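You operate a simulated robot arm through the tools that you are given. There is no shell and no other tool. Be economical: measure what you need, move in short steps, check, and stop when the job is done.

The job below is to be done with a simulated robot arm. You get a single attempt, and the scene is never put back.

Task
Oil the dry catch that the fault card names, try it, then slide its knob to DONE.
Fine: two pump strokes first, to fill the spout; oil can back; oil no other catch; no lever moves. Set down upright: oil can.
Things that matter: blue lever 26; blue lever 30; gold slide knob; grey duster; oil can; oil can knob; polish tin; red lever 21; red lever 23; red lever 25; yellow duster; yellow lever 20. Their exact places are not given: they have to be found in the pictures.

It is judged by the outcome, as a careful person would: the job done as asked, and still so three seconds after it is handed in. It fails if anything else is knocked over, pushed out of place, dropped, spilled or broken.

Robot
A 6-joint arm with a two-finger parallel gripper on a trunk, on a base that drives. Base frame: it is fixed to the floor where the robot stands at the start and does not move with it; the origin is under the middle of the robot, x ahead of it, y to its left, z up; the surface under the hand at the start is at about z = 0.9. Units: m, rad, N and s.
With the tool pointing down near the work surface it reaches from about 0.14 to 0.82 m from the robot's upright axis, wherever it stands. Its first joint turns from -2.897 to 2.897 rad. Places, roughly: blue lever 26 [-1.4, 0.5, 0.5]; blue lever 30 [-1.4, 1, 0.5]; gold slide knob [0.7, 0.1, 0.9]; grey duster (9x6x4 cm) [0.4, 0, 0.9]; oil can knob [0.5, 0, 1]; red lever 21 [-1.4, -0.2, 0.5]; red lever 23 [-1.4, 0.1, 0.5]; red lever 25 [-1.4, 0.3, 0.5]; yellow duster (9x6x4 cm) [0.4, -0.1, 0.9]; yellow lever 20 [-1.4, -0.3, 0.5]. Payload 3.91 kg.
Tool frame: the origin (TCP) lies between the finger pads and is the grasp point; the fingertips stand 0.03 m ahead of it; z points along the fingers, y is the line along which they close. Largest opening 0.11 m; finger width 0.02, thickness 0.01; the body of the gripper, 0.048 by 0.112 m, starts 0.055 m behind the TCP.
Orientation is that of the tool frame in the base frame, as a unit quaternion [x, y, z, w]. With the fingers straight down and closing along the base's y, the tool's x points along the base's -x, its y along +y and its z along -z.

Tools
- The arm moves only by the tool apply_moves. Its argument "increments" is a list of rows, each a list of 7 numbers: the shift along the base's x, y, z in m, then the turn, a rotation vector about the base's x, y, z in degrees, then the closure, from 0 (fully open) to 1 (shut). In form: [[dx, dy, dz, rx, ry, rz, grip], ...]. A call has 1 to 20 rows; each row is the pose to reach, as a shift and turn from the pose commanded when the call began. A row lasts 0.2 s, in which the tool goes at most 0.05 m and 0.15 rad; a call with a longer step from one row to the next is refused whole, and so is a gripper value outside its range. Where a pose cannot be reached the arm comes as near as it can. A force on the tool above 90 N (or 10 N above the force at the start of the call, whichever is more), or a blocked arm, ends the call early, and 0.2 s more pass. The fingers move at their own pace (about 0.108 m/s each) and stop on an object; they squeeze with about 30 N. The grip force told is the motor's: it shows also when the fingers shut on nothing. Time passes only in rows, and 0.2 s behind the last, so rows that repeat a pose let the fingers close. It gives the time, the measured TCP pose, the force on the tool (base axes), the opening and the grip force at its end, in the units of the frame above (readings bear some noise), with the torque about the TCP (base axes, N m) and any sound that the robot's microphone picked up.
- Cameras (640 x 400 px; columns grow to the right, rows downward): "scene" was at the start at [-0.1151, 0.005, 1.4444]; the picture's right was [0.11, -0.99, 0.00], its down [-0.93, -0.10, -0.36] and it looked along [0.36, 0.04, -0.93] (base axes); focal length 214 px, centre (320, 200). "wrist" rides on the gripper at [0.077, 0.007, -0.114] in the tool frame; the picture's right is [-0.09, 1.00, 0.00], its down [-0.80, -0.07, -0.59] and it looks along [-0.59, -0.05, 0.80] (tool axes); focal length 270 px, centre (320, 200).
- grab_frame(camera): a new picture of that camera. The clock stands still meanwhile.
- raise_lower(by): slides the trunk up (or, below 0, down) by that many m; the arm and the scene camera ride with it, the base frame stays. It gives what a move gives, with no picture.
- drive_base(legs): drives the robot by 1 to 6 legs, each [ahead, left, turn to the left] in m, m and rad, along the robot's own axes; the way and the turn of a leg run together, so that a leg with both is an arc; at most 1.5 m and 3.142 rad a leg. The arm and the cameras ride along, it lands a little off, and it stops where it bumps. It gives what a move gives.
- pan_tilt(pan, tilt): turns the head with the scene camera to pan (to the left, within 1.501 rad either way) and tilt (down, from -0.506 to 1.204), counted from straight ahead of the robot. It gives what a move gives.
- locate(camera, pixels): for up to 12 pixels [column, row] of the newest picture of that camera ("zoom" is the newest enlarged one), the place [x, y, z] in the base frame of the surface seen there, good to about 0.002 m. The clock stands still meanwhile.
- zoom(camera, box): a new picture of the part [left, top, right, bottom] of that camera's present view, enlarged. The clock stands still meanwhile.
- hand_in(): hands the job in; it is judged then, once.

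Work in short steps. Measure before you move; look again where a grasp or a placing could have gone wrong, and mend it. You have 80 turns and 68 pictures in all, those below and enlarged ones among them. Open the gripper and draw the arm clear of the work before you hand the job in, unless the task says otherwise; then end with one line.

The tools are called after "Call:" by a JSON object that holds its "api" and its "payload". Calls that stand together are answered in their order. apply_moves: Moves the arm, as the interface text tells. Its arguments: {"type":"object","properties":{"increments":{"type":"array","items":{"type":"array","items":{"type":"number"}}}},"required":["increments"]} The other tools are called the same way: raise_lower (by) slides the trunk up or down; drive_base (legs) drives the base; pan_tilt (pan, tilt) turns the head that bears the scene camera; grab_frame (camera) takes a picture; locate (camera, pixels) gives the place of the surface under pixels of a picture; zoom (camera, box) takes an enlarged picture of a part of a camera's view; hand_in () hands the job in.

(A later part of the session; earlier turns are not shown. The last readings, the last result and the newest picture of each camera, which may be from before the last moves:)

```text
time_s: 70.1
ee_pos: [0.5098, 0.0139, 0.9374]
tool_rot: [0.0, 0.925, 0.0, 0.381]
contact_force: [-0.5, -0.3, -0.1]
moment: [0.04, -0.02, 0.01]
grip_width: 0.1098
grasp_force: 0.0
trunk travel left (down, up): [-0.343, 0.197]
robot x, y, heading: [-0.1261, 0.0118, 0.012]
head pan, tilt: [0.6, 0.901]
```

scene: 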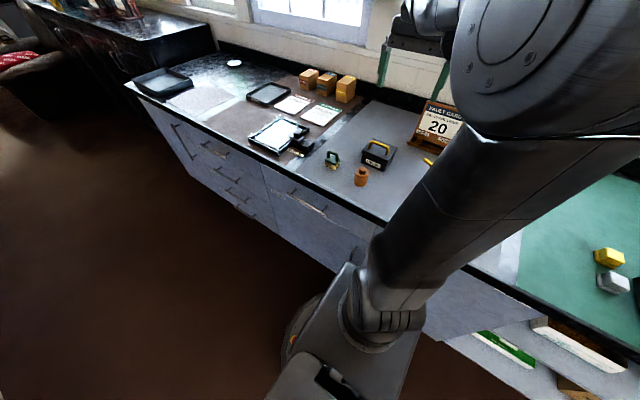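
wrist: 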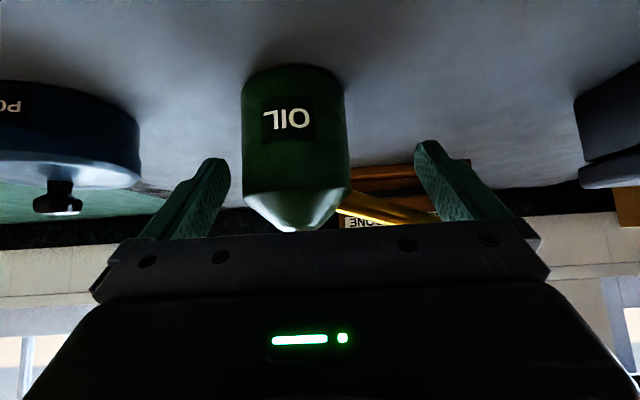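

Now shift y -0.0125, x +0.010.

Call:
{"api": "apply_moves", "payload": {"increments": [[0.004, -0.006, 0.001, 0, 0, 0, 0], [0.01, -0.0125, 0.001, 0, 0, 0, 0], [0.01, -0.0125, 0.001, 0, 0, 0, 0]]}}

Call:
{"api": "grab_frame", "payload": {"camera": "wrist"}}

```text
time_s: 70.9
ee_pos: [0.5179, 0.0027, 0.941]
tool_rot: [0.002, 0.924, -0.003, 0.382]
contact_force: [0.8, -0.2, 0.4]
moment: [0.0, 0.02, 0.02]
grip_width: 0.1099
grasp_force: 0.1
trunk travel left (down, up): [-0.343, 0.197]
robot x, y, heading: [-0.1261, 0.0126, 0.011]
head pan, tilt: [0.6, 0.901]
```

```text
32 pictures are left
```

wrist: 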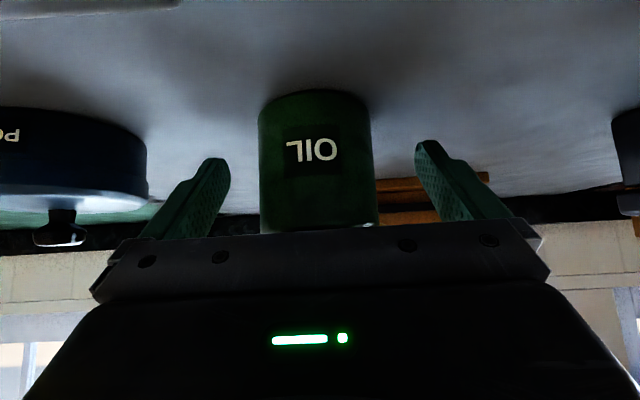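

Centred well. Close the fingers, then lift with the trunk (keeps the arm posture).

Call:
{"api": "apply_moves", "payload": {"increments": [[0, 0, 0, 0, 0, 0, 0.4], [0, 0, 0, 0, 0, 0, 0.7], [0, 0, 0, 0, 0, 0, 1], [0, 0, 0, 0, 0, 0, 1]]}}

Call:
{"api": "raise_lower", "payload": {"by": 0.19}}

Call:
{"api": "grab_frame", "payload": {"camera": "wrist"}}

```text
time_s: 71.9
ee_pos: [0.5188, 0.0024, 0.9413]
tool_rot: [0.001, 0.924, -0.003, 0.383]
contact_force: [-0.3, -0.7, 0.9]
moment: [0.14, -0.01, -0.02]
grip_width: 0.0595
grasp_force: 30.2
trunk travel left (down, up): [-0.343, 0.197]
robot x, y, heading: [-0.1243, 0.0138, 0.009]
head pan, tilt: [0.6, 0.901]
```

```text
time_s: 74.0
ee_pos: [0.5183, 0.0019, 1.131]
tool_rot: [0.001, 0.924, -0.003, 0.383]
contact_force: [0.2, -0.5, -5.2]
moment: [0.01, 0.01, 0.01]
grip_width: 0.0597
grasp_force: 30.2
trunk travel left (down, up): [-0.533, 0.007]
robot x, y, heading: [-0.1251, 0.0124, 0.006]
head pan, tilt: [0.6, 0.901]
```

```text
31 pictures are left
```

wrist: 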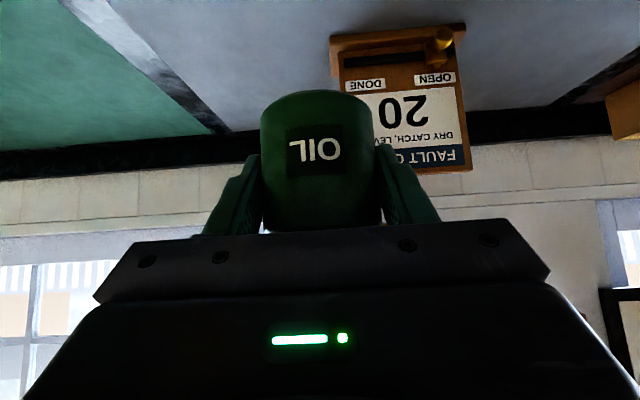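

The can is held upright (wrist view shows OIL label straight). I back off, strafe right to y≈-0.94, turn to face +y and look left.

Call:
{"api": "drive_base", "payload": {"legs": [[-0.3, 0, 0], [0, -0.95, 0], [0, 0, 1.563]]}}

Call:
{"api": "pan_tilt", "payload": {"pan": 0.9, "tilt": 0.5}}

Call:
{"api": "grab_frame", "payload": {"camera": "scene"}}

Call:
{"api": "locate", "payload": {"camera": "scene", "pixels": [[100, 250], [160, 250], [200, 220], [250, 230], [290, 250], [330, 250]]}}

```text
time_s: 84.4
ee_pos: [-0.4064, -0.2992, 1.1297]
tool_rot: [-0.645, 0.661, 0.266, 0.276]
contact_force: [1.0, -0.5, -5.9]
moment: [0.01, 0.0, -0.04]
grip_width: 0.0593
grasp_force: 30.2
trunk travel left (down, up): [-0.533, 0.007]
robot x, y, heading: [-0.4337, -0.9421, 1.561]
head pan, tilt: [0.6, 0.901]
```

```text
time_s: 85.3
ee_pos: [-0.4061, -0.2993, 1.1302]
tool_rot: [-0.646, 0.661, 0.265, 0.275]
contact_force: [-0.1, 1.0, -5.5]
moment: [-0.03, -0.01, 0.0]
grip_width: 0.0596
grasp_force: 30.5
trunk travel left (down, up): [-0.533, 0.007]
robot x, y, heading: [-0.4297, -0.9421, 1.561]
head pan, tilt: [0.901, 0.499]
```

```text
30 pictures are left
```

scene: 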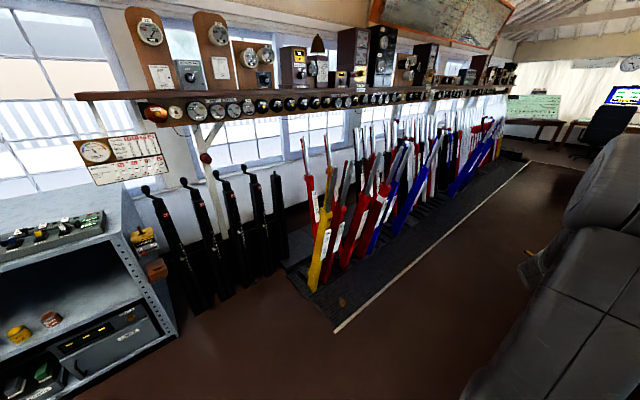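

```text
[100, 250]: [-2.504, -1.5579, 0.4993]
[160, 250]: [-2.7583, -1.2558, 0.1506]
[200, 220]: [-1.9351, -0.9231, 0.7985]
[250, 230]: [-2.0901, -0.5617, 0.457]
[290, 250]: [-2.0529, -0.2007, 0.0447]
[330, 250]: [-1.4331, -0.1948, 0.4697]
```

I check the shelf's front edge position and tread edges before driving left.

Call:
{"api": "locate", "payload": {"camera": "scene", "pixels": [[175, 330], [140, 310], [110, 385], [335, 330], [300, 275], [200, 360], [105, 235]]}}

Call:
{"api": "drive_base", "payload": {"legs": [[0, 0.66, 0]]}}

Call:
{"api": "grab_frame", "payload": {"camera": "scene"}}

```text
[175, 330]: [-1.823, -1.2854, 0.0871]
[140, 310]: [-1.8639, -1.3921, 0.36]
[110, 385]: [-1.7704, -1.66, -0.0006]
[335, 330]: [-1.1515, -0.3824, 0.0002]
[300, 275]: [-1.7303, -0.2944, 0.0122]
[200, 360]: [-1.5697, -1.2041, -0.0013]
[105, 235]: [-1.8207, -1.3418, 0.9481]
```

```text
time_s: 88.9
ee_pos: [-1.0575, -0.29, 1.1296]
tool_rot: [-0.645, 0.661, 0.265, 0.276]
contact_force: [-0.7, 0.5, -5.5]
moment: [-0.02, -0.03, -0.03]
grip_width: 0.0597
grasp_force: 30.0
trunk travel left (down, up): [-0.533, 0.007]
robot x, y, heading: [-1.0821, -0.933, 1.555]
head pan, tilt: [0.901, 0.499]
```

```text
29 pictures are left
```

scene: 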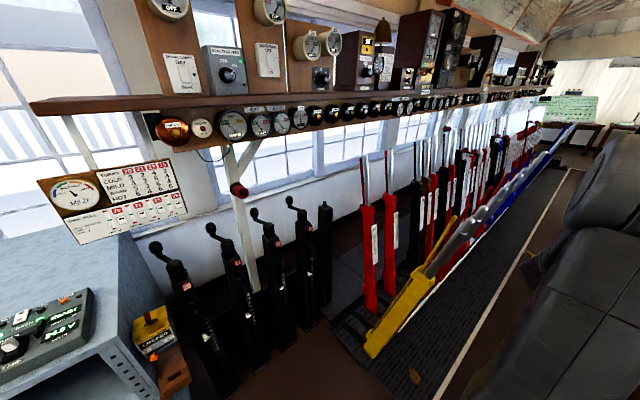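

Clear of everything. Lower the trunk so the spout tip is a little above patch height, then look.

Call:
{"api": "raise_lower", "payload": {"by": -0.3}}

Call:
{"api": "pan_tilt", "payload": {"pan": 0.35, "tilt": 0.6}}

Call:
{"api": "grab_frame", "payload": {"camera": "scene"}}

Call:
{"api": "grab_frame", "payload": {"camera": "wrist"}}

```text
time_s: 91.9
ee_pos: [-1.0556, -0.2911, 0.8308]
tool_rot: [-0.645, 0.661, 0.266, 0.276]
contact_force: [-0.6, 0.2, -4.7]
moment: [-0.03, -0.05, 0.01]
grip_width: 0.0595
grasp_force: 30.4
trunk travel left (down, up): [-0.233, 0.307]
robot x, y, heading: [-1.0826, -0.9368, 1.556]
head pan, tilt: [0.901, 0.499]
```

```text
time_s: 92.9
ee_pos: [-1.056, -0.2907, 0.8308]
tool_rot: [-0.645, 0.661, 0.266, 0.276]
contact_force: [-0.8, -1.1, -4.4]
moment: [-0.04, -0.02, 0.0]
grip_width: 0.0594
grasp_force: 30.0
trunk travel left (down, up): [-0.233, 0.307]
robot x, y, heading: [-1.0793, -0.9347, 1.556]
head pan, tilt: [0.351, 0.6]
```

```text
28 pictures are left
```

scene: 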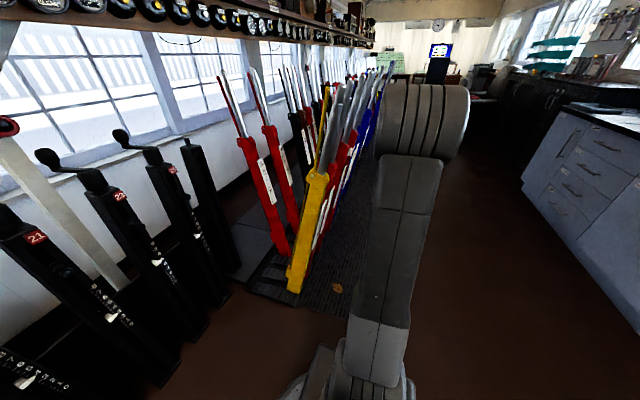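

```text
27 pictures are left
```

wrist: 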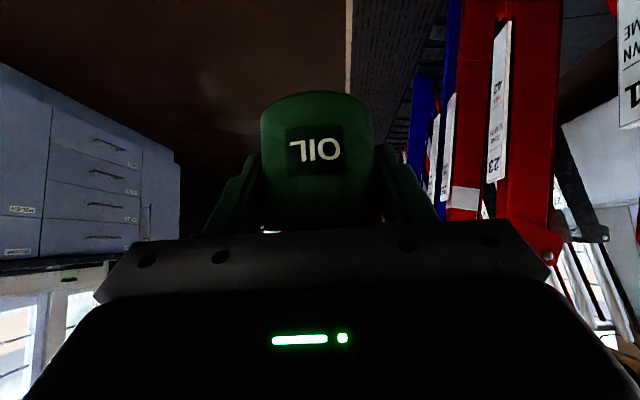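

The spout hides behind the forearm for now. I zoom on lever 20's head from this side and measure it.

Call:
{"api": "zoom", "payload": {"camera": "scene", "box": [270, 80, 370, 300]}}

Call:
{"api": "zoom", "payload": {"camera": "scene", "box": [290, 140, 390, 210]}}

```text
1.82 times, centred on (320, 190) of scene
```

zoom: 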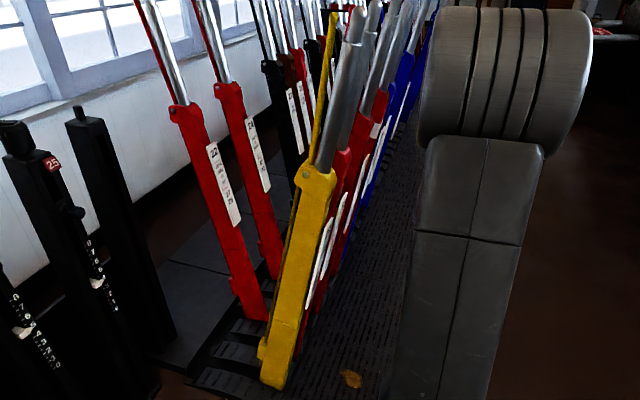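

```text
5.71 times, centred on (340, 175) of scene
```

zoom: 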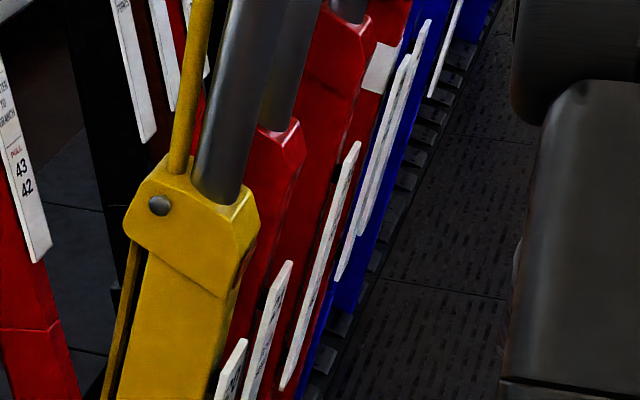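

The brown patch edge shows at zoom (246,252), just below the nose of the head. Measure it.

Call:
{"api": "locate", "payload": {"camera": "zoom", "pixels": [[255, 222], [242, 205], [246, 252], [243, 262], [238, 275], [222, 298], [228, 285], [160, 205], [200, 230], [225, 180], [244, 345]]}}

```text
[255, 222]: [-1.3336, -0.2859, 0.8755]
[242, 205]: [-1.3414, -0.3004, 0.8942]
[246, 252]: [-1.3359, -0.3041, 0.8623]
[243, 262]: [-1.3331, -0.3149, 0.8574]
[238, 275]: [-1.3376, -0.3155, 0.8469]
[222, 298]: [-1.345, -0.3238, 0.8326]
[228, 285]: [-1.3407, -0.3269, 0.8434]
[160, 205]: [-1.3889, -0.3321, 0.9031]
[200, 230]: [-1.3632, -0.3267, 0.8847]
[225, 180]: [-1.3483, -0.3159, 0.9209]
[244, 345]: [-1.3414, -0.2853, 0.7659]
```

Patch centre ≈(-1.334,-0.298,0.86). Spout tip now is about (-1.144,-0.289,0.88). I drive left 0.11 m and look for the spout.

Call:
{"api": "drive_base", "payload": {"legs": [[0, 0.11, 0]]}}

Call:
{"api": "apply_moves", "payload": {"increments": [[-0.01, -0.006, -0.006, 0, 0, 0, 1], [-0.02, -0.006, -0.012, 0, 0, 0, 1], [-0.02, -0.006, -0.018, 0, 0, 0, 1], [-0.02, -0.006, -0.018, 0, 0, 0, 1]]}}

Call:
{"api": "pan_tilt", "payload": {"pan": 0.2, "tilt": 0.7}}

Call:
{"api": "grab_frame", "payload": {"camera": "scene"}}

```text
time_s: 94.1
ee_pos: [-1.1666, -0.2895, 0.8306]
tool_rot: [-0.645, 0.661, 0.265, 0.275]
contact_force: [0.0, -0.8, -4.5]
moment: [-0.03, 0.01, 0.0]
grip_width: 0.0592
grasp_force: 29.5
trunk travel left (down, up): [-0.233, 0.307]
robot x, y, heading: [-1.1938, -0.9306, 1.558]
head pan, tilt: [0.351, 0.6]
```

```text
time_s: 95.1
ee_pos: [-1.1832, -0.293, 0.821]
tool_rot: [-0.646, 0.663, 0.262, 0.274]
contact_force: [-0.3, -0.6, -5.2]
moment: [-0.03, -0.03, 0.01]
grip_width: 0.0593
grasp_force: 30.4
out of reach, approached as far as the arm can: row 1, 2, 3, 4
trunk travel left (down, up): [-0.233, 0.307]
robot x, y, heading: [-1.1939, -0.9372, 1.561]
head pan, tilt: [0.351, 0.6]
```

```text
time_s: 95.8
ee_pos: [-1.1818, -0.2927, 0.8216]
tool_rot: [-0.646, 0.663, 0.263, 0.274]
contact_force: [-0.9, 0.3, -4.7]
moment: [-0.03, -0.04, -0.01]
grip_width: 0.0593
grasp_force: 30.0
trunk travel left (down, up): [-0.233, 0.307]
robot x, y, heading: [-1.1946, -0.9317, 1.557]
head pan, tilt: [0.201, 0.7]
```

```text
24 pictures are left
```

scene: 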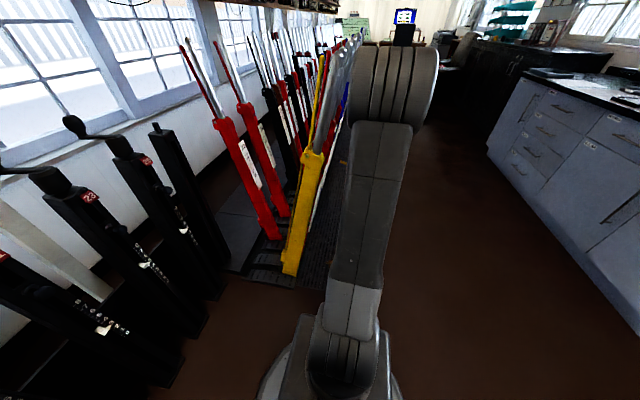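

The arm is at a posture limit. I raise the arm 0.10 m and lower the trunk 0.10 m for slack.

Call:
{"api": "apply_moves", "payload": {"increments": [[0, 0, 0.03, 0, 0, 0, 1], [0, 0, 0.07, 0, 0, 0, 1], [0, 0, 0.11, 0, 0, 0, 1], [0, 0, 0.15, 0, 0, 0, 1], [0, 0, 0.15, 0, 0, 0, 1]]}}

Call:
{"api": "raise_lower", "payload": {"by": -0.15}}

Call:
{"api": "grab_frame", "payload": {"camera": "scene"}}

```text
time_s: 97.0
ee_pos: [-1.1684, -0.2975, 0.9632]
tool_rot: [-0.646, 0.658, 0.274, 0.274]
contact_force: [0.0, 0.4, -4.3]
moment: [0.01, -0.04, -0.01]
grip_width: 0.0597
grasp_force: 29.9
out of reach, approached as far as the arm can: row 3, 4, 5
trunk travel left (down, up): [-0.233, 0.307]
robot x, y, heading: [-1.192, -0.9313, 1.556]
head pan, tilt: [0.201, 0.7]
```

```text
time_s: 98.7
ee_pos: [-1.1677, -0.2966, 0.8142]
tool_rot: [-0.646, 0.658, 0.274, 0.273]
contact_force: [0.2, -0.4, -5.0]
moment: [-0.06, -0.05, 0.0]
grip_width: 0.0597
grasp_force: 29.9
trunk travel left (down, up): [-0.083, 0.457]
robot x, y, heading: [-1.1907, -0.9309, 1.559]
head pan, tilt: [0.201, 0.7]
```

```text
23 pictures are left
```

scene: 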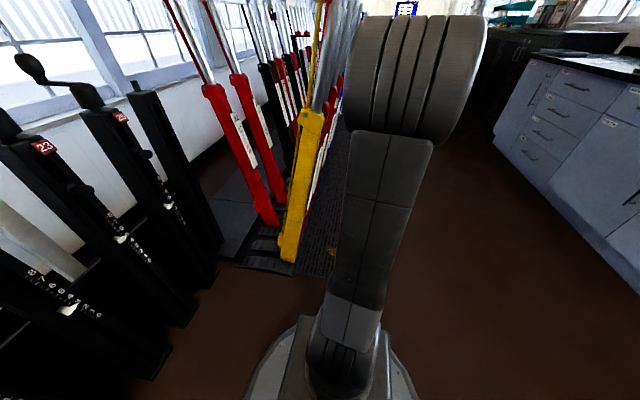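

Still at a reach edge: I pull the tool back 0.1 m toward the robot and drive ahead by the same.

Call:
{"api": "apply_moves", "payload": {"increments": [[0, -0.03, 0, 0, 0, 0, 1], [0, -0.06, 0, 0, 0, 0, 1], [0, -0.09, 0, 0, 0, 0, 1], [0, -0.11, 0, 0, 0, 0, 1], [0, -0.11, 0, 0, 0, 0, 1]]}}

Call:
{"api": "drive_base", "payload": {"legs": [[0.11, 0, 0]]}}

Call:
{"api": "pan_tilt", "payload": {"pan": 0.3, "tilt": 0.7}}

Call:
{"api": "grab_frame", "payload": {"camera": "scene"}}

```text
time_s: 99.9
ee_pos: [-1.1681, -0.4067, 0.8138]
tool_rot: [-0.647, 0.658, 0.274, 0.272]
contact_force: [-0.2, 0.2, -4.4]
moment: [-0.03, -0.01, 0.0]
grip_width: 0.0594
grasp_force: 30.0
trunk travel left (down, up): [-0.083, 0.457]
robot x, y, heading: [-1.1896, -0.9315, 1.558]
head pan, tilt: [0.201, 0.7]
```

```text
time_s: 101.1
ee_pos: [-1.1671, -0.2954, 0.8135]
tool_rot: [-0.648, 0.657, 0.275, 0.271]
contact_force: [0.6, -0.4, -4.9]
moment: [-0.01, 0.02, -0.01]
grip_width: 0.0596
grasp_force: 29.4
trunk travel left (down, up): [-0.083, 0.457]
robot x, y, heading: [-1.1911, -0.8195, 1.559]
head pan, tilt: [0.201, 0.7]
```

```text
time_s: 101.8
ee_pos: [-1.1664, -0.2955, 0.8123]
tool_rot: [-0.647, 0.657, 0.274, 0.272]
contact_force: [-0.1, -0.6, -4.6]
moment: [-0.04, -0.02, 0.0]
grip_width: 0.0595
grasp_force: 30.1
trunk travel left (down, up): [-0.083, 0.457]
robot x, y, heading: [-1.1896, -0.8232, 1.553]
head pan, tilt: [0.3, 0.7]
```

```text
22 pictures are left
```

scene: 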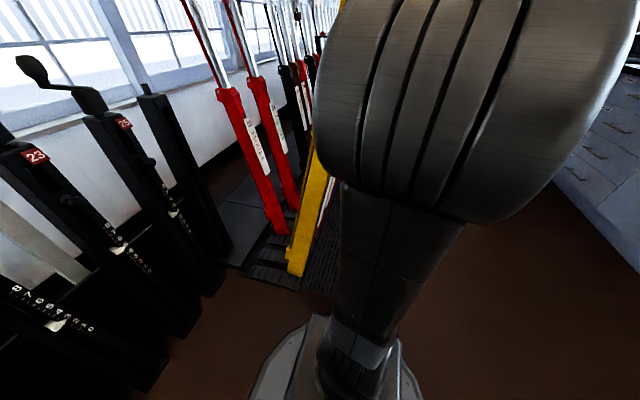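

Dead-reckoned tip is at (-1.2545,-0.292,0.8615). Move -x in steps to bring it ~5 mm in front of the patch, watching force.

Call:
{"api": "apply_moves", "payload": {"increments": [[-0.02, -0.003, 0, 0, 0, 0, 1], [-0.04, -0.003, 0, 0, 0, 0, 1], [-0.055, -0.003, 0, 0, 0, 0, 1], [-0.065, -0.003, 0, 0, 0, 0, 1], [-0.073, -0.003, 0, 0, 0, 0, 1], [-0.073, -0.003, 0, 0, 0, 0, 1]]}}

Call:
{"api": "grab_frame", "payload": {"camera": "wrist"}}

```text
time_s: 103.2
ee_pos: [-1.2103, -0.3009, 0.8049]
tool_rot: [-0.648, 0.655, 0.281, 0.268]
contact_force: [-0.1, 0.4, -4.8]
moment: [-0.02, -0.01, -0.02]
grip_width: 0.0595
grasp_force: 29.9
out of reach, approached as far as the arm can: row 2, 3, 4, 5, 6
trunk travel left (down, up): [-0.083, 0.457]
robot x, y, heading: [-1.1902, -0.8242, 1.557]
head pan, tilt: [0.3, 0.7]
```

```text
21 pictures are left
```

wrist: 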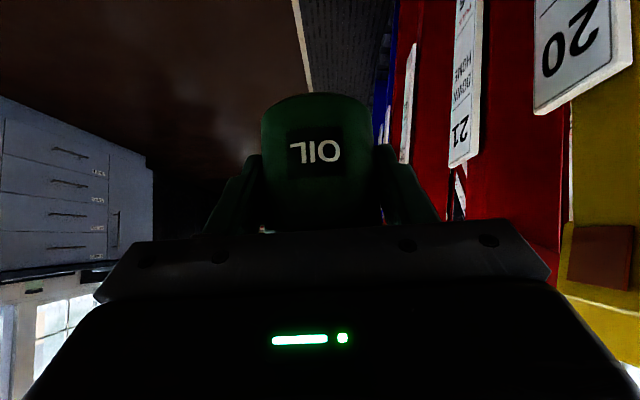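

The patch shows at wrist (603,255). Locate it precisely, before driving the rest by base.

Call:
{"api": "locate", "payload": {"camera": "wrist", "pixels": [[603, 255], [575, 228], [632, 228], [570, 285], [625, 288], [603, 235], [603, 280], [565, 225], [590, 60]]}}

```text
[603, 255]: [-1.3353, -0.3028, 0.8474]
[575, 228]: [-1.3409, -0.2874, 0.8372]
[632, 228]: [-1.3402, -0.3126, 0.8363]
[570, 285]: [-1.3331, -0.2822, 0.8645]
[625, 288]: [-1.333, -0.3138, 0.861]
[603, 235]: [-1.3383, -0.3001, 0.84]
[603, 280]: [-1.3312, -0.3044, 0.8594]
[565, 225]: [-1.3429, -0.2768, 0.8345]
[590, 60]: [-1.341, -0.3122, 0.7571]
```

Patch centre (-1.336,-0.299,0.849); tip estimated at (-1.298,-0.299,0.854). Drive left 0.022 m.

Call:
{"api": "drive_base", "payload": {"legs": [[0, 0.022, 0]]}}

Call:
{"api": "apply_moves", "payload": {"increments": [[0, 0, 0, 0, 0, 0, 1]]}}

```text
time_s: 104.0
ee_pos: [-1.2309, -0.3012, 0.8039]
tool_rot: [-0.649, 0.654, 0.282, 0.269]
contact_force: [0.5, 0.4, -4.6]
moment: [-0.04, -0.03, 0.0]
grip_width: 0.0596
grasp_force: 29.8
trunk travel left (down, up): [-0.083, 0.457]
robot x, y, heading: [-1.2115, -0.8186, 1.561]
head pan, tilt: [0.3, 0.7]
```

```text
time_s: 104.4
ee_pos: [-1.232, -0.3005, 0.8034]
tool_rot: [-0.649, 0.654, 0.282, 0.267]
contact_force: [-0.3, -0.6, -4.6]
moment: [-0.01, -0.01, 0.0]
grip_width: 0.0593
grasp_force: 30.0
trunk travel left (down, up): [-0.083, 0.457]
robot x, y, heading: [-1.2102, -0.821, 1.553]
head pan, tilt: [0.3, 0.7]
```

Tip ~14 mm from the patch. Now tip the can about the spout end (ry negative lowers the spout), to 24° first.

Call:
{"api": "apply_moves", "payload": {"increments": [[0.005, 0, 0.0127, 0, -8, 0, 1], [0.007, 0, 0.026, 0, -16, 0, 1], [0.007, 0, 0.04, 0, -24, 0, 1], [0.007, 0, 0.04, 0, -24, 0, 1]]}}

Call:
{"api": "grab_frame", "payload": {"camera": "wrist"}}

```text
time_s: 105.4
ee_pos: [-1.1467, -0.3202, 0.8077]
tool_rot: [0.693, -0.587, -0.201, -0.367]
contact_force: [0.4, 0.4, -5.2]
moment: [-0.05, 0.0, 0.0]
grip_width: 0.0592
grasp_force: 29.7
out of reach, approached as far as the arm can: row 1, 2, 3, 4
trunk travel left (down, up): [-0.083, 0.457]
robot x, y, heading: [-1.2141, -0.8194, 1.561]
head pan, tilt: [0.3, 0.7]
```

```text
20 pictures are left
```

wrist: 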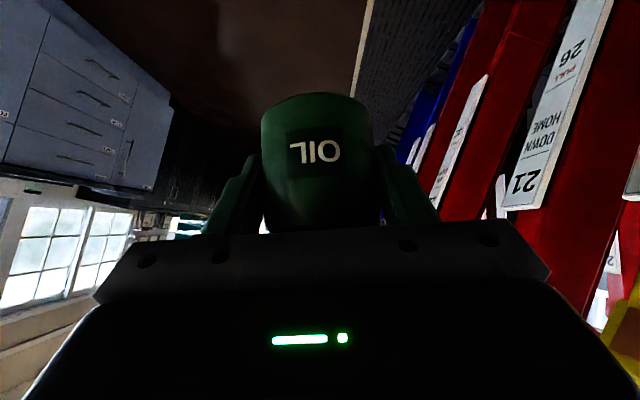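

The tilt hit a wrist limit at about 16° and the arm swung 8 cm back from the lever (no sound or force). I turn to a steeper tool pitch: back to no tilt, rolling the can 20° about its spout axis, which should free the wrist.

Call:
{"api": "apply_moves", "payload": {"increments": [[-0.015, 0, 0, -5.7, 3.75, -1.5, 1], [-0.03, 0, 0, -11.4, 7.5, -3, 1], [-0.045, 0, 0, -17, 11.25, -4.6, 1], [-0.06, 0, 0, -22.7, 15, -6.1, 1], [-0.065, 0, 0, -22.7, 15, -6.1, 1]]}}

Call:
{"api": "grab_frame", "payload": {"camera": "wrist"}}

```text
time_s: 106.6
ee_pos: [-1.1729, -0.3367, 0.7894]
tool_rot: [0.689, -0.685, -0.189, -0.142]
contact_force: [-0.4, 0.8, -5.1]
moment: [0.01, 0.02, 0.0]
grip_width: 0.0597
grasp_force: 29.7
out of reach, approached as far as the arm can: row 1, 2, 3, 4, 5
trunk travel left (down, up): [-0.083, 0.457]
robot x, y, heading: [-1.216, -0.8217, 1.561]
head pan, tilt: [0.3, 0.7]
```

```text
19 pictures are left
```

wrist: 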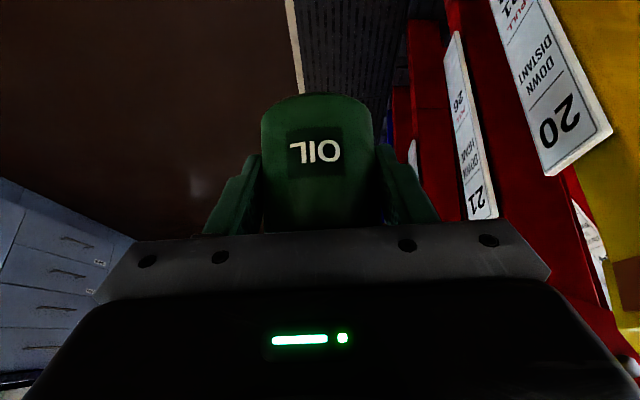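

All small lateral moves fail: the tool is nearly in line with the forearm (wrist singularity). With the steeper tool a longer reach frees it: back the base 0.17 m and extend the arm again.

Call:
{"api": "drive_base", "payload": {"legs": [[-0.17, 0, 0]]}}

Call:
{"api": "apply_moves", "payload": {"increments": [[0, 0.03, 0.0, 0, 0, 0, 1], [0, 0.06, 0.0, 0, 0, 0, 1], [0, 0.09, 0.0, 0, 0, 0, 1], [0, 0.12, 0.0, 0, 0, 0, 1], [0, 0.15, 0.0, 0, 0, 0, 1], [0, 0.18, 0.0, 0, 0, 0, 1], [0, 0.18, 0.0, 0, 0, 0, 1]]}}

```text
time_s: 108.1
ee_pos: [-1.1743, -0.5075, 0.7893]
tool_rot: [0.69, -0.685, -0.188, -0.143]
contact_force: [-0.7, 0.0, -5.0]
moment: [-0.01, -0.05, 0.03]
grip_width: 0.0594
grasp_force: 29.6
trunk travel left (down, up): [-0.083, 0.457]
robot x, y, heading: [-1.2146, -0.9911, 1.56]
head pan, tilt: [0.3, 0.7]
```

```text
time_s: 109.7
ee_pos: [-1.1623, -0.3338, 0.7812]
tool_rot: [0.69, -0.68, -0.207, -0.136]
contact_force: [0.0, 0.0, -4.4]
moment: [-0.03, -0.01, -0.01]
grip_width: 0.0595
grasp_force: 30.1
out of reach, approached as far as the arm can: row 2, 3, 4, 5, 6, 7
trunk travel left (down, up): [-0.083, 0.457]
robot x, y, heading: [-1.2106, -0.9912, 1.563]
head pan, tilt: [0.3, 0.7]
```

Near but not exact. The wrist may have wound up; going closer to a vertical tool should unwind it. I roll another 13° about the spout axis and remove the residual tilt, in small steps.

Call:
{"api": "apply_moves", "payload": {"increments": [[0, 0, 0.01, -4.3, -1.7, -1.2, 1], [0, 0, 0.015, -8.6, -3.4, -2.4, 1], [0, 0, 0.02, -13, -5, -3.6, 1], [0, 0, 0.02, -13, -5, -3.6, 1], [0, 0, 0.02, -13, -5, -3.6, 1]]}}

```text
time_s: 110.9
ee_pos: [-1.1335, -0.3505, 0.7748]
tool_rot: [-0.691, 0.692, 0.184, 0.096]
contact_force: [-0.1, 0.2, -5.5]
moment: [-0.02, 0.0, -0.03]
grip_width: 0.0595
grasp_force: 29.9
out of reach, approached as far as the arm can: row 1, 2, 3, 4, 5
trunk travel left (down, up): [-0.083, 0.457]
robot x, y, heading: [-1.2139, -0.991, 1.555]
head pan, tilt: [0.3, 0.7]
```

Still limited. I carry on to a fully vertical tool here, away from the lever, to unwind the wrist (spout stays above horizontal).

Call:
{"api": "apply_moves", "payload": {"increments": [[0, -0.01, 0.01, -5.7, -1.75, 0, 1], [0, -0.02, 0.02, -11.4, -3.5, 0, 1], [0, -0.03, 0.03, -17.1, -5.2, -0.3, 1], [0, -0.04, 0.03, -22.9, -7, -0.6, 1], [0, -0.04, 0.03, -22.9, -7, -0.6, 1], [0, -0.04, 0.03, -22.9, -7, -0.6, 1]]}}

Call:
{"api": "grab_frame", "payload": {"camera": "scene"}}

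```text
time_s: 112.3
ee_pos: [-1.1341, -0.3931, 0.7959]
tool_rot: [-0.696, 0.705, 0.129, -0.053]
contact_force: [0.7, -0.5, -4.9]
moment: [-0.01, -0.02, -0.02]
grip_width: 0.0591
grasp_force: 30.1
out of reach, approached as far as the arm can: row 1, 2, 3, 4, 5, 6
trunk travel left (down, up): [-0.083, 0.457]
robot x, y, heading: [-1.2146, -0.9907, 1.559]
head pan, tilt: [0.3, 0.7]
```

```text
18 pictures are left
```

scene: 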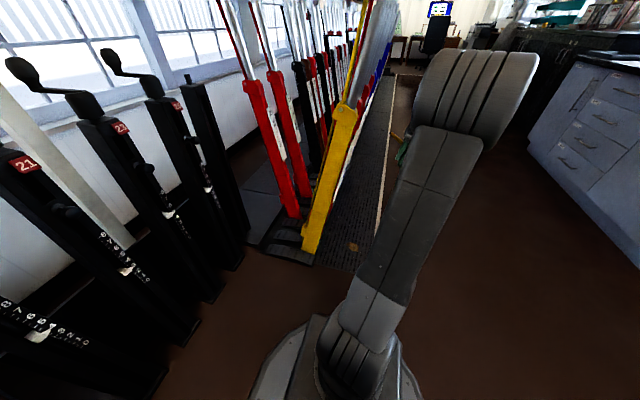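

The residual ~14° about the forward axis shows the wrist sits in a flipped branch at its stop. I go back to the upright 45° pose that was exact earlier (r≈0.64), to check whether it is recovered.

Call:
{"api": "apply_moves", "payload": {"increments": [[-0.01, 0.007, 0, 6.4, -2.4, -0.95, 1], [-0.02, 0.015, 0, 12.8, -4.8, -1.9, 1], [-0.03, 0.022, 0, 19.2, -7.2, -2.85, 1], [-0.04, 0.03, 0, 25.6, -9.6, -3.8, 1], [-0.05, 0.037, 0, 32, -12, -4.75, 1], [-0.06, 0.045, 0, 38.4, -14.4, -5.7, 1], [-0.06, 0.045, 0, 38.4, -14.4, -5.7, 1], [-0.06, 0.045, 0, 38.4, -14.4, -5.7, 1]]}}

```text
time_s: 114.1
ee_pos: [-1.1925, -0.3479, 0.7973]
tool_rot: [-0.651, 0.656, 0.27, 0.272]
contact_force: [0.4, -0.5, -5.2]
moment: [-0.08, 0.02, 0.02]
grip_width: 0.0597
grasp_force: 30.4
trunk travel left (down, up): [-0.083, 0.457]
robot x, y, heading: [-1.2186, -0.993, 1.555]
head pan, tilt: [0.3, 0.7]
```

Exact again, no reach flag. A flatter tool makes the tilt a pure wrist roll, so I pitch it up 24° more (the can just rolls about its spout axis).

Call:
{"api": "apply_moves", "payload": {"increments": [[0, 0, 0, 8, 0, 0, 1], [0, 0, 0, 16, 0, 0, 1], [0, 0, 0, 24, 0, 0, 1], [0, 0, 0, 24, 0, 0, 1]]}}

```text
time_s: 115.1
ee_pos: [-1.2056, -0.3383, 0.827]
tool_rot: [0.62, -0.604, -0.369, -0.338]
contact_force: [0.9, 0.1, -5.0]
moment: [-0.04, 0.01, 0.03]
grip_width: 0.0596
grasp_force: 30.3
out of reach, approached as far as the arm can: row 2, 3, 4
trunk travel left (down, up): [-0.083, 0.457]
robot x, y, heading: [-1.2169, -0.9924, 1.56]
head pan, tilt: [0.3, 0.7]
```

The tool can't tilt that way in this wrist branch. New plan: set the can at its home with the robot heading -35°, regrasp at heading +35° so the spout points ahead, and tilt it with the natural pitch. First recover the exact carry pose, raise, and drive.

Call:
{"api": "apply_moves", "payload": {"increments": [[0.006, -0.005, -0.015, -7.5, -0.9, -1.4, 1], [0.013, -0.0096, -0.03, -15.1, -1.8, -2.8, 1], [0.013, -0.0096, -0.03, -15.1, -1.8, -2.8, 1]]}}

Call:
{"api": "drive_base", "payload": {"legs": [[0, -0.77, 0]]}}

Call:
{"api": "raise_lower", "payload": {"by": 0.35}}

Call:
{"api": "drive_base", "payload": {"legs": [[0, 0, -2.17]]}}

```text
time_s: 115.9
ee_pos: [-1.1923, -0.3466, 0.7971]
tool_rot: [-0.65, 0.657, 0.269, 0.271]
contact_force: [-0.2, -1.0, -4.9]
moment: [-0.04, -0.01, -0.04]
grip_width: 0.0596
grasp_force: 30.0
out of reach, approached as far as the arm can: row 1
trunk travel left (down, up): [-0.083, 0.457]
robot x, y, heading: [-1.2161, -0.9934, 1.557]
head pan, tilt: [0.3, 0.7]
```

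```text
time_s: 120.0
ee_pos: [-0.4356, -0.3529, 0.7969]
tool_rot: [-0.653, 0.654, 0.27, 0.27]
contact_force: [0.7, 0.1, -4.8]
moment: [-0.03, -0.03, -0.01]
grip_width: 0.0594
grasp_force: 30.1
trunk travel left (down, up): [-0.083, 0.457]
robot x, y, heading: [-0.4579, -1.0019, 1.565]
head pan, tilt: [0.3, 0.7]
```

```text
time_s: 123.4
ee_pos: [-0.4345, -0.3527, 1.1454]
tool_rot: [-0.653, 0.654, 0.271, 0.27]
contact_force: [-0.4, -0.2, -4.5]
moment: [-0.02, -0.01, 0.0]
grip_width: 0.0593
grasp_force: 29.5
trunk travel left (down, up): [-0.433, 0.107]
robot x, y, heading: [-0.4568, -0.9992, 1.562]
head pan, tilt: [0.3, 0.7]
```

```text
time_s: 128.9
ee_pos: [0.0753, -1.3684, 1.1465]
tool_rot: [0.266, 0.885, -0.11, 0.367]
contact_force: [-0.2, 0.4, -4.8]
moment: [0.02, 0.03, -0.02]
grip_width: 0.0597
grasp_force: 30.3
trunk travel left (down, up): [-0.433, 0.107]
robot x, y, heading: [-0.4526, -1.0008, -0.586]
head pan, tilt: [0.3, 0.7]
```

Drive so the can comes above its home: legs [-0.387, 1.387].

Call:
{"api": "drive_base", "payload": {"legs": [[-0.387, 1.387, 0]]}}

```text
time_s: 136.2
ee_pos: [0.5372, 0.0354, 1.1472]
tool_rot: [0.257, 0.888, -0.106, 0.366]
contact_force: [0.1, 0.0, -4.5]
moment: [-0.01, 0.06, 0.02]
grip_width: 0.0595
grasp_force: 29.6
trunk travel left (down, up): [-0.433, 0.107]
robot x, y, heading: [-0.0025, 0.3958, -0.567]
head pan, tilt: [0.3, 0.7]
```

Correct by [0.002,-0.038], lower by 0.2 m to just above the bench and check.

Call:
{"api": "drive_base", "payload": {"legs": [[0.002, -0.038, 0]]}}

Call:
{"api": "raise_lower", "payload": {"by": -0.2}}

Call:
{"api": "grab_frame", "payload": {"camera": "wrist"}}

```text
time_s: 137.1
ee_pos: [0.518, 0.0011, 1.1468]
tool_rot: [0.257, 0.888, -0.105, 0.367]
contact_force: [-0.7, -0.2, -4.6]
moment: [0.01, 0.04, 0.01]
grip_width: 0.0591
grasp_force: 29.9
trunk travel left (down, up): [-0.433, 0.107]
robot x, y, heading: [-0.016, 0.3585, -0.566]
head pan, tilt: [0.3, 0.7]
```

```text
time_s: 139.3
ee_pos: [0.5184, 0.0019, 0.9462]
tool_rot: [0.256, 0.888, -0.105, 0.367]
contact_force: [0.4, -0.3, -3.9]
moment: [-0.01, 0.06, -0.05]
grip_width: 0.0595
grasp_force: 30.3
trunk travel left (down, up): [-0.233, 0.307]
robot x, y, heading: [-0.0176, 0.3588, -0.562]
head pan, tilt: [0.3, 0.7]
```

```text
17 pictures are left
```

wrist: 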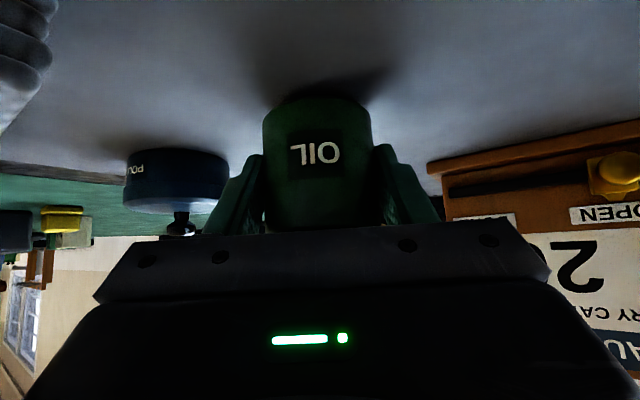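

5 mm more down, release, back straight out, raise, and turn to heading +0.61.

Call:
{"api": "raise_lower", "payload": {"by": -0.005}}

Call:
{"api": "apply_moves", "payload": {"increments": [[0, 0, 0, 0, 0, 0, 0.4], [0, 0, 0, 0, 0, 0, 0.2], [0, 0, 0, 0, 0, 0, 0], [0, 0, 0, 0, 0, 0, 0]]}}

Call:
{"api": "drive_base", "payload": {"legs": [[-0.13, 0, 0]]}}

Call:
{"api": "grab_frame", "payload": {"camera": "wrist"}}

Call:
{"api": "raise_lower", "payload": {"by": 0.2}}

Call:
{"api": "drive_base", "payload": {"legs": [[0, 0, 1.172]]}}

```text
time_s: 139.8
ee_pos: [0.5179, 0.003, 0.9419]
tool_rot: [0.257, 0.888, -0.106, 0.367]
contact_force: [0.4, -0.7, -5.5]
moment: [0.01, 0.01, -0.01]
grip_width: 0.0595
grasp_force: 30.3
trunk travel left (down, up): [-0.228, 0.312]
robot x, y, heading: [-0.0188, 0.3592, -0.565]
head pan, tilt: [0.3, 0.7]
```

```text
time_s: 140.8
ee_pos: [0.5185, 0.0021, 0.9421]
tool_rot: [0.257, 0.887, -0.107, 0.369]
contact_force: [-0.6, -0.2, 0.9]
moment: [0.01, -0.02, -0.02]
grip_width: 0.1099
grasp_force: 0.1
trunk travel left (down, up): [-0.228, 0.312]
robot x, y, heading: [-0.0163, 0.3596, -0.566]
head pan, tilt: [0.3, 0.7]
```

```text
time_s: 142.1
ee_pos: [0.4095, 0.0709, 0.9411]
tool_rot: [0.257, 0.888, -0.105, 0.367]
contact_force: [-0.3, -0.3, -0.3]
moment: [0.01, 0.01, -0.02]
grip_width: 0.11
grasp_force: 0.1
trunk travel left (down, up): [-0.228, 0.312]
robot x, y, heading: [-0.1287, 0.4269, -0.567]
head pan, tilt: [0.3, 0.7]
```

```text
16 pictures are left
```

wrist: 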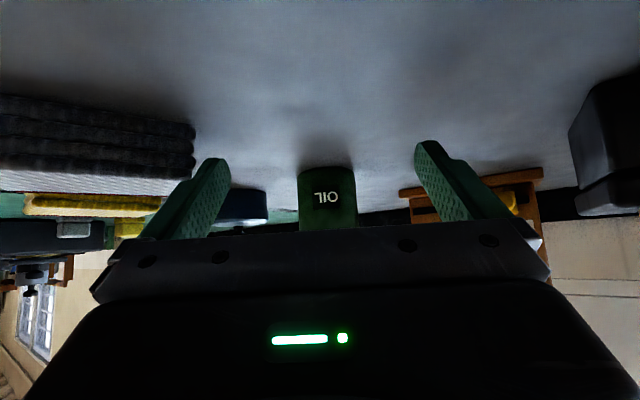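

```text
time_s: 144.2
ee_pos: [0.4095, 0.0719, 1.141]
tool_rot: [0.256, 0.888, -0.105, 0.368]
contact_force: [0.6, -0.3, 0.5]
moment: [-0.02, 0.0, -0.01]
grip_width: 0.1099
grasp_force: 0.0
trunk travel left (down, up): [-0.428, 0.112]
robot x, y, heading: [-0.1294, 0.4319, -0.568]
head pan, tilt: [0.3, 0.7]
```

```text
time_s: 147.6
ee_pos: [0.4132, 0.7822, 1.1424]
tool_rot: [-0.275, 0.882, 0.114, 0.365]
contact_force: [-0.2, 0.8, 0.5]
moment: [-0.03, -0.04, -0.01]
grip_width: 0.1101
grasp_force: 0.0
trunk travel left (down, up): [-0.428, 0.112]
robot x, y, heading: [-0.1254, 0.4291, 0.602]
head pan, tilt: [0.3, 0.7]
```

Can stands upright at home. Drive so the tool is above it at heading 0.6 (legs [-0.36,-0.704]).

Call:
{"api": "drive_base", "payload": {"legs": [[-0.36, -0.704, 0]]}}

Call:
{"api": "grab_frame", "payload": {"camera": "wrist"}}

```text
time_s: 151.8
ee_pos: [0.5105, 0.0119, 1.1413]
tool_rot: [-0.276, 0.882, 0.115, 0.365]
contact_force: [0.2, -0.4, 0.3]
moment: [0.01, 0.0, -0.01]
grip_width: 0.1102
grasp_force: 0.1
trunk travel left (down, up): [-0.428, 0.112]
robot x, y, heading: [-0.0282, -0.3437, 0.606]
head pan, tilt: [0.3, 0.7]
```

```text
15 pictures are left
```

wrist: 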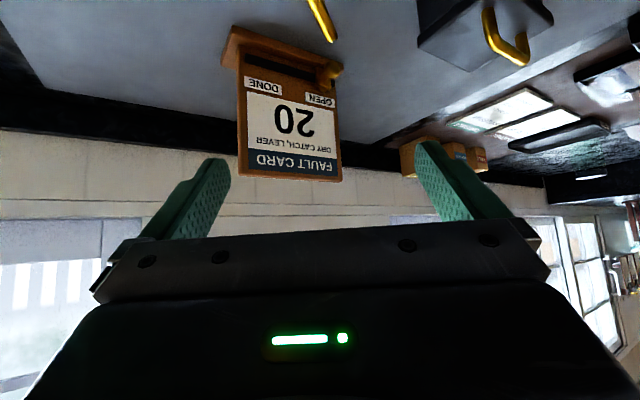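

The spout tip shows at (333,38). Fine-tune by [-0.004,-0.014] and measure the spout.

Call:
{"api": "locate", "payload": {"camera": "wrist", "pixels": [[332, 37], [322, 18], [314, 3]]}}

Call:
{"api": "drive_base", "payload": {"legs": [[-0.004, -0.014, 0]]}}

Call:
{"api": "raise_lower", "payload": {"by": -0.1}}

Call:
{"api": "grab_frame", "payload": {"camera": "wrist"}}

```text
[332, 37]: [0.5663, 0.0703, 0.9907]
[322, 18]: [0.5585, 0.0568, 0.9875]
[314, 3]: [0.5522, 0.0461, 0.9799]
```

```text
time_s: 152.5
ee_pos: [0.5152, -0.0024, 1.1418]
tool_rot: [-0.276, 0.882, 0.116, 0.365]
contact_force: [0.5, 0.1, -0.2]
moment: [0.02, -0.02, -0.01]
grip_width: 0.1099
grasp_force: 0.1
trunk travel left (down, up): [-0.428, 0.112]
robot x, y, heading: [-0.0241, -0.3536, 0.61]
head pan, tilt: [0.3, 0.7]
```

```text
time_s: 153.9
ee_pos: [0.5149, -0.0025, 1.042]
tool_rot: [-0.276, 0.882, 0.115, 0.365]
contact_force: [-0.2, 0.1, -0.5]
moment: [0.02, 0.02, 0.02]
grip_width: 0.1101
grasp_force: 0.1
trunk travel left (down, up): [-0.328, 0.212]
robot x, y, heading: [-0.0244, -0.3572, 0.605]
head pan, tilt: [0.3, 0.7]
```

```text
14 pictures are left
```

wrist: 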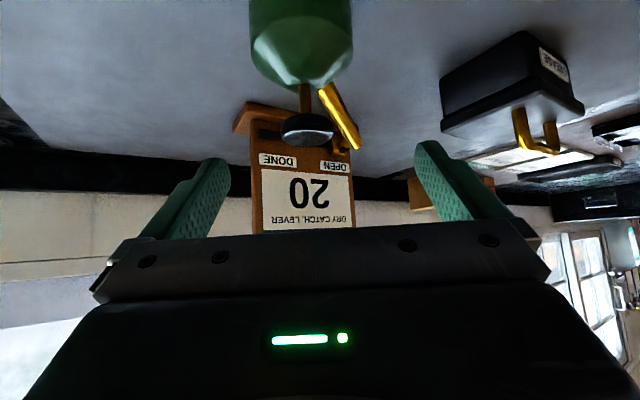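

Aligned: knob at (308,128) between the fingers. Descend 0.101 m, then close.

Call:
{"api": "raise_lower", "payload": {"by": -0.1}}

Call:
{"api": "grab_frame", "payload": {"camera": "wrist"}}

Call:
{"api": "apply_moves", "payload": {"increments": [[0, 0, 0, 0, 0, 0, 0.4], [0, 0, 0, 0, 0, 0, 0.7], [0, 0, 0, 0, 0, 0, 1], [0, 0, 0, 0, 0, 0, 1]]}}

Call:
{"api": "raise_lower", "payload": {"by": 0.2}}

```text
time_s: 155.2
ee_pos: [0.5152, -0.0019, 0.9428]
tool_rot: [-0.275, 0.882, 0.115, 0.365]
contact_force: [-0.2, 0.3, 0.7]
moment: [0.0, -0.02, 0.02]
grip_width: 0.1101
grasp_force: 0.0
trunk travel left (down, up): [-0.228, 0.312]
robot x, y, heading: [-0.0235, -0.3578, 0.599]
head pan, tilt: [0.3, 0.7]
```

```text
13 pictures are left
```

wrist: 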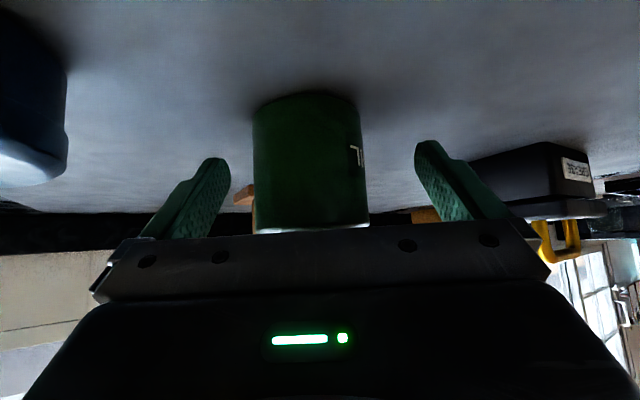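

```text
time_s: 156.2
ee_pos: [0.5149, -0.0024, 0.9424]
tool_rot: [-0.276, 0.882, 0.115, 0.365]
contact_force: [1.6, -1.8, -0.1]
moment: [-0.15, -0.07, -0.03]
grip_width: 0.0586
grasp_force: 30.0
trunk travel left (down, up): [-0.228, 0.312]
robot x, y, heading: [-0.0225, -0.358, 0.6]
head pan, tilt: [0.3, 0.7]
```

```text
time_s: 158.4
ee_pos: [0.5156, -0.0015, 1.1415]
tool_rot: [-0.276, 0.882, 0.116, 0.365]
contact_force: [-0.8, 1.1, -4.4]
moment: [-0.02, 0.01, 0.04]
grip_width: 0.0584
grasp_force: 30.1
trunk travel left (down, up): [-0.428, 0.112]
robot x, y, heading: [-0.0252, -0.3575, 0.607]
head pan, tilt: [0.3, 0.7]
```

Held well. Drive back and turn to heading 2.76 (spout toward -x), then lower the trunk.

Call:
{"api": "drive_base", "payload": {"legs": [[-0.35, 0, 0], [0, 0, 2.155]]}}

Call:
{"api": "raise_lower", "payload": {"by": -0.33}}

```text
time_s: 165.8
ee_pos: [-0.9102, -0.3, 1.1416]
tool_rot: [0.908, -0.175, -0.375, -0.072]
contact_force: [0.4, -0.8, -4.8]
moment: [-0.03, -0.07, 0.0]
grip_width: 0.0585
grasp_force: 30.2
trunk travel left (down, up): [-0.428, 0.112]
robot x, y, heading: [-0.3143, -0.5608, 2.755]
head pan, tilt: [0.3, 0.7]
```

```text
time_s: 169.0
ee_pos: [-0.9094, -0.3011, 0.8121]
tool_rot: [0.907, -0.175, -0.376, -0.072]
contact_force: [0.0, 0.8, -5.2]
moment: [-0.04, -0.05, -0.02]
grip_width: 0.058
grasp_force: 30.2
trunk travel left (down, up): [-0.098, 0.442]
robot x, y, heading: [-0.3162, -0.5542, 2.758]
head pan, tilt: [0.3, 0.7]
```

Drive toward the patch, stopping ~2 cm short.

Call:
{"api": "drive_base", "payload": {"legs": [[0.278, 0.112, 0]]}}

Call:
{"api": "pan_tilt", "payload": {"pan": 0.4, "tilt": 0.8}}

Call:
{"api": "grab_frame", "payload": {"camera": "wrist"}}

```text
time_s: 171.1
ee_pos: [-1.2011, -0.3058, 0.8116]
tool_rot: [0.908, -0.174, -0.375, -0.071]
contact_force: [0.6, -1.4, -4.9]
moment: [-0.02, -0.02, -0.01]
grip_width: 0.0584
grasp_force: 29.6
trunk travel left (down, up): [-0.098, 0.442]
robot x, y, heading: [-0.6073, -0.5599, 2.762]
head pan, tilt: [0.3, 0.7]
```

```text
time_s: 171.7
ee_pos: [-1.2022, -0.3061, 0.8103]
tool_rot: [0.908, -0.174, -0.375, -0.071]
contact_force: [0.0, -0.4, -5.0]
moment: [0.0, -0.06, -0.01]
grip_width: 0.0584
grasp_force: 29.8
trunk travel left (down, up): [-0.098, 0.442]
robot x, y, heading: [-0.6102, -0.5603, 2.76]
head pan, tilt: [0.4, 0.799]
```

```text
12 pictures are left
```

wrist: 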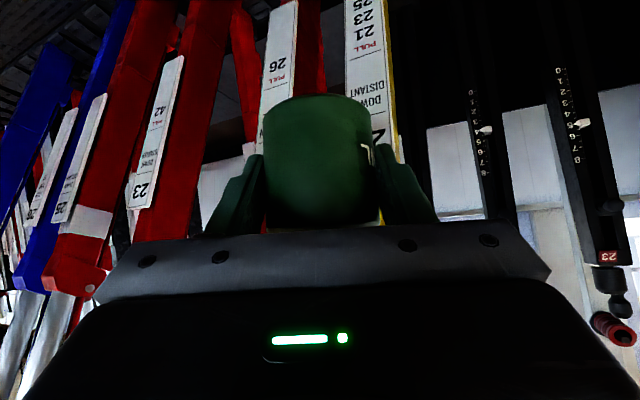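

Tip estimated at (-1.292,-0.304,0.859). Approach to ~5 mm and begin tipping, 16° first.

Call:
{"api": "apply_moves", "payload": {"increments": [[-0.012, 0.002, 0, 0, 0, 0, 1], [-0.024, 0.003, 0, 0, 0, 0, 1], [-0.024, 0.0025, 0.0065, -2.98, -7.42, 0, 1], [-0.022, 0.001, 0.0195, -5.95, -14.85, 0, 1], [-0.022, 0.001, 0.0195, -5.95, -14.85, 0, 1]]}}

Call:
{"api": "grab_frame", "payload": {"camera": "scene"}}

```text
time_s: 172.9
ee_pos: [-1.1987, -0.2773, 0.8128]
tool_rot: [0.947, -0.171, -0.27, -0.01]
contact_force: [0.3, -0.6, -4.6]
moment: [-0.04, -0.05, -0.05]
grip_width: 0.0582
grasp_force: 29.7
out of reach, approached as far as the arm can: row 3, 4, 5
trunk travel left (down, up): [-0.098, 0.442]
robot x, y, heading: [-0.6079, -0.5552, 2.761]
head pan, tilt: [0.4, 0.799]
```

```text
11 pictures are left
```

scene: 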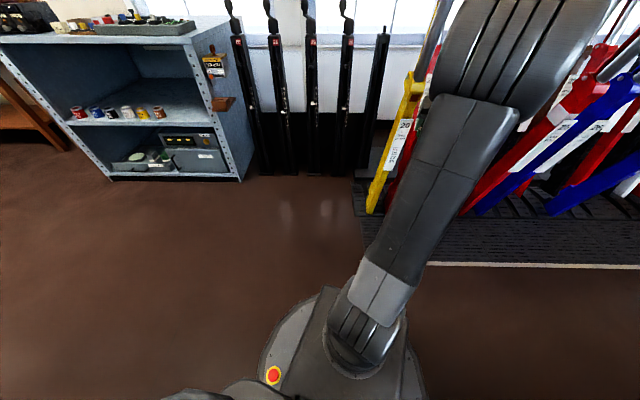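

It tips (≈14°) with ~3 cm sideways drift, which I take out with the base and trunk.

Call:
{"api": "drive_base", "payload": {"legs": [[0.013, 0.036, 0]]}}

Call:
{"api": "raise_lower", "payload": {"by": 0.01}}

Call:
{"api": "apply_moves", "payload": {"increments": [[0, 0, 0.006, -1.5, -3.7, 0, 1], [0.001, 0, 0.012, -3, -7.4, 0, 1], [0.001, 0, 0.012, -3, -7.4, 0, 1]]}}

Call:
{"api": "zoom", "payload": {"camera": "scene", "box": [380, 60, 500, 180]}}

```text
time_s: 173.8
ee_pos: [-1.2237, -0.3051, 0.8124]
tool_rot: [0.947, -0.17, -0.271, -0.01]
contact_force: [0.6, -0.3, -6.2]
moment: [-0.01, 0.0, 0.02]
grip_width: 0.0579
grasp_force: 30.1
trunk travel left (down, up): [-0.098, 0.442]
robot x, y, heading: [-0.6334, -0.5865, 2.769]
head pan, tilt: [0.4, 0.799]
```

```text
time_s: 174.4
ee_pos: [-1.2222, -0.3039, 0.8225]
tool_rot: [0.947, -0.171, -0.271, -0.01]
contact_force: [0.6, 0.3, -4.7]
moment: [-0.04, -0.04, 0.01]
grip_width: 0.0584
grasp_force: 30.0
trunk travel left (down, up): [-0.108, 0.432]
robot x, y, heading: [-0.6371, -0.5893, 2.764]
head pan, tilt: [0.4, 0.799]
```

```text
time_s: 175.2
ee_pos: [-1.2119, -0.2957, 0.8278]
tool_rot: [0.96, -0.172, -0.219, 0.024]
contact_force: [0.1, -0.4, -4.7]
moment: [0.01, -0.05, -0.01]
grip_width: 0.0583
grasp_force: 30.5
out of reach, approached as far as the arm can: row 1, 2, 3
trunk travel left (down, up): [-0.108, 0.432]
robot x, y, heading: [-0.6337, -0.5879, 2.764]
head pan, tilt: [0.4, 0.799]
```

```text
3.33 times, centred on (440, 120) of scene
```

zoom: 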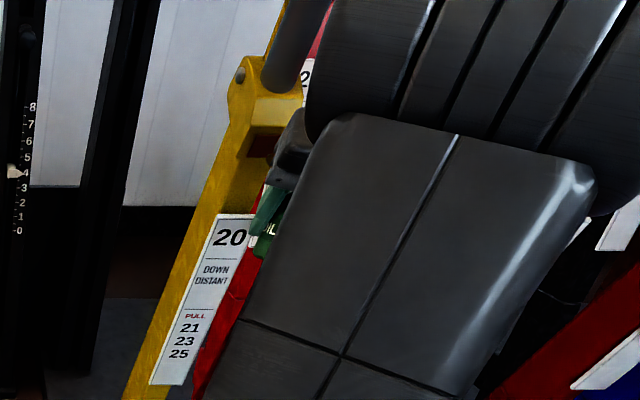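

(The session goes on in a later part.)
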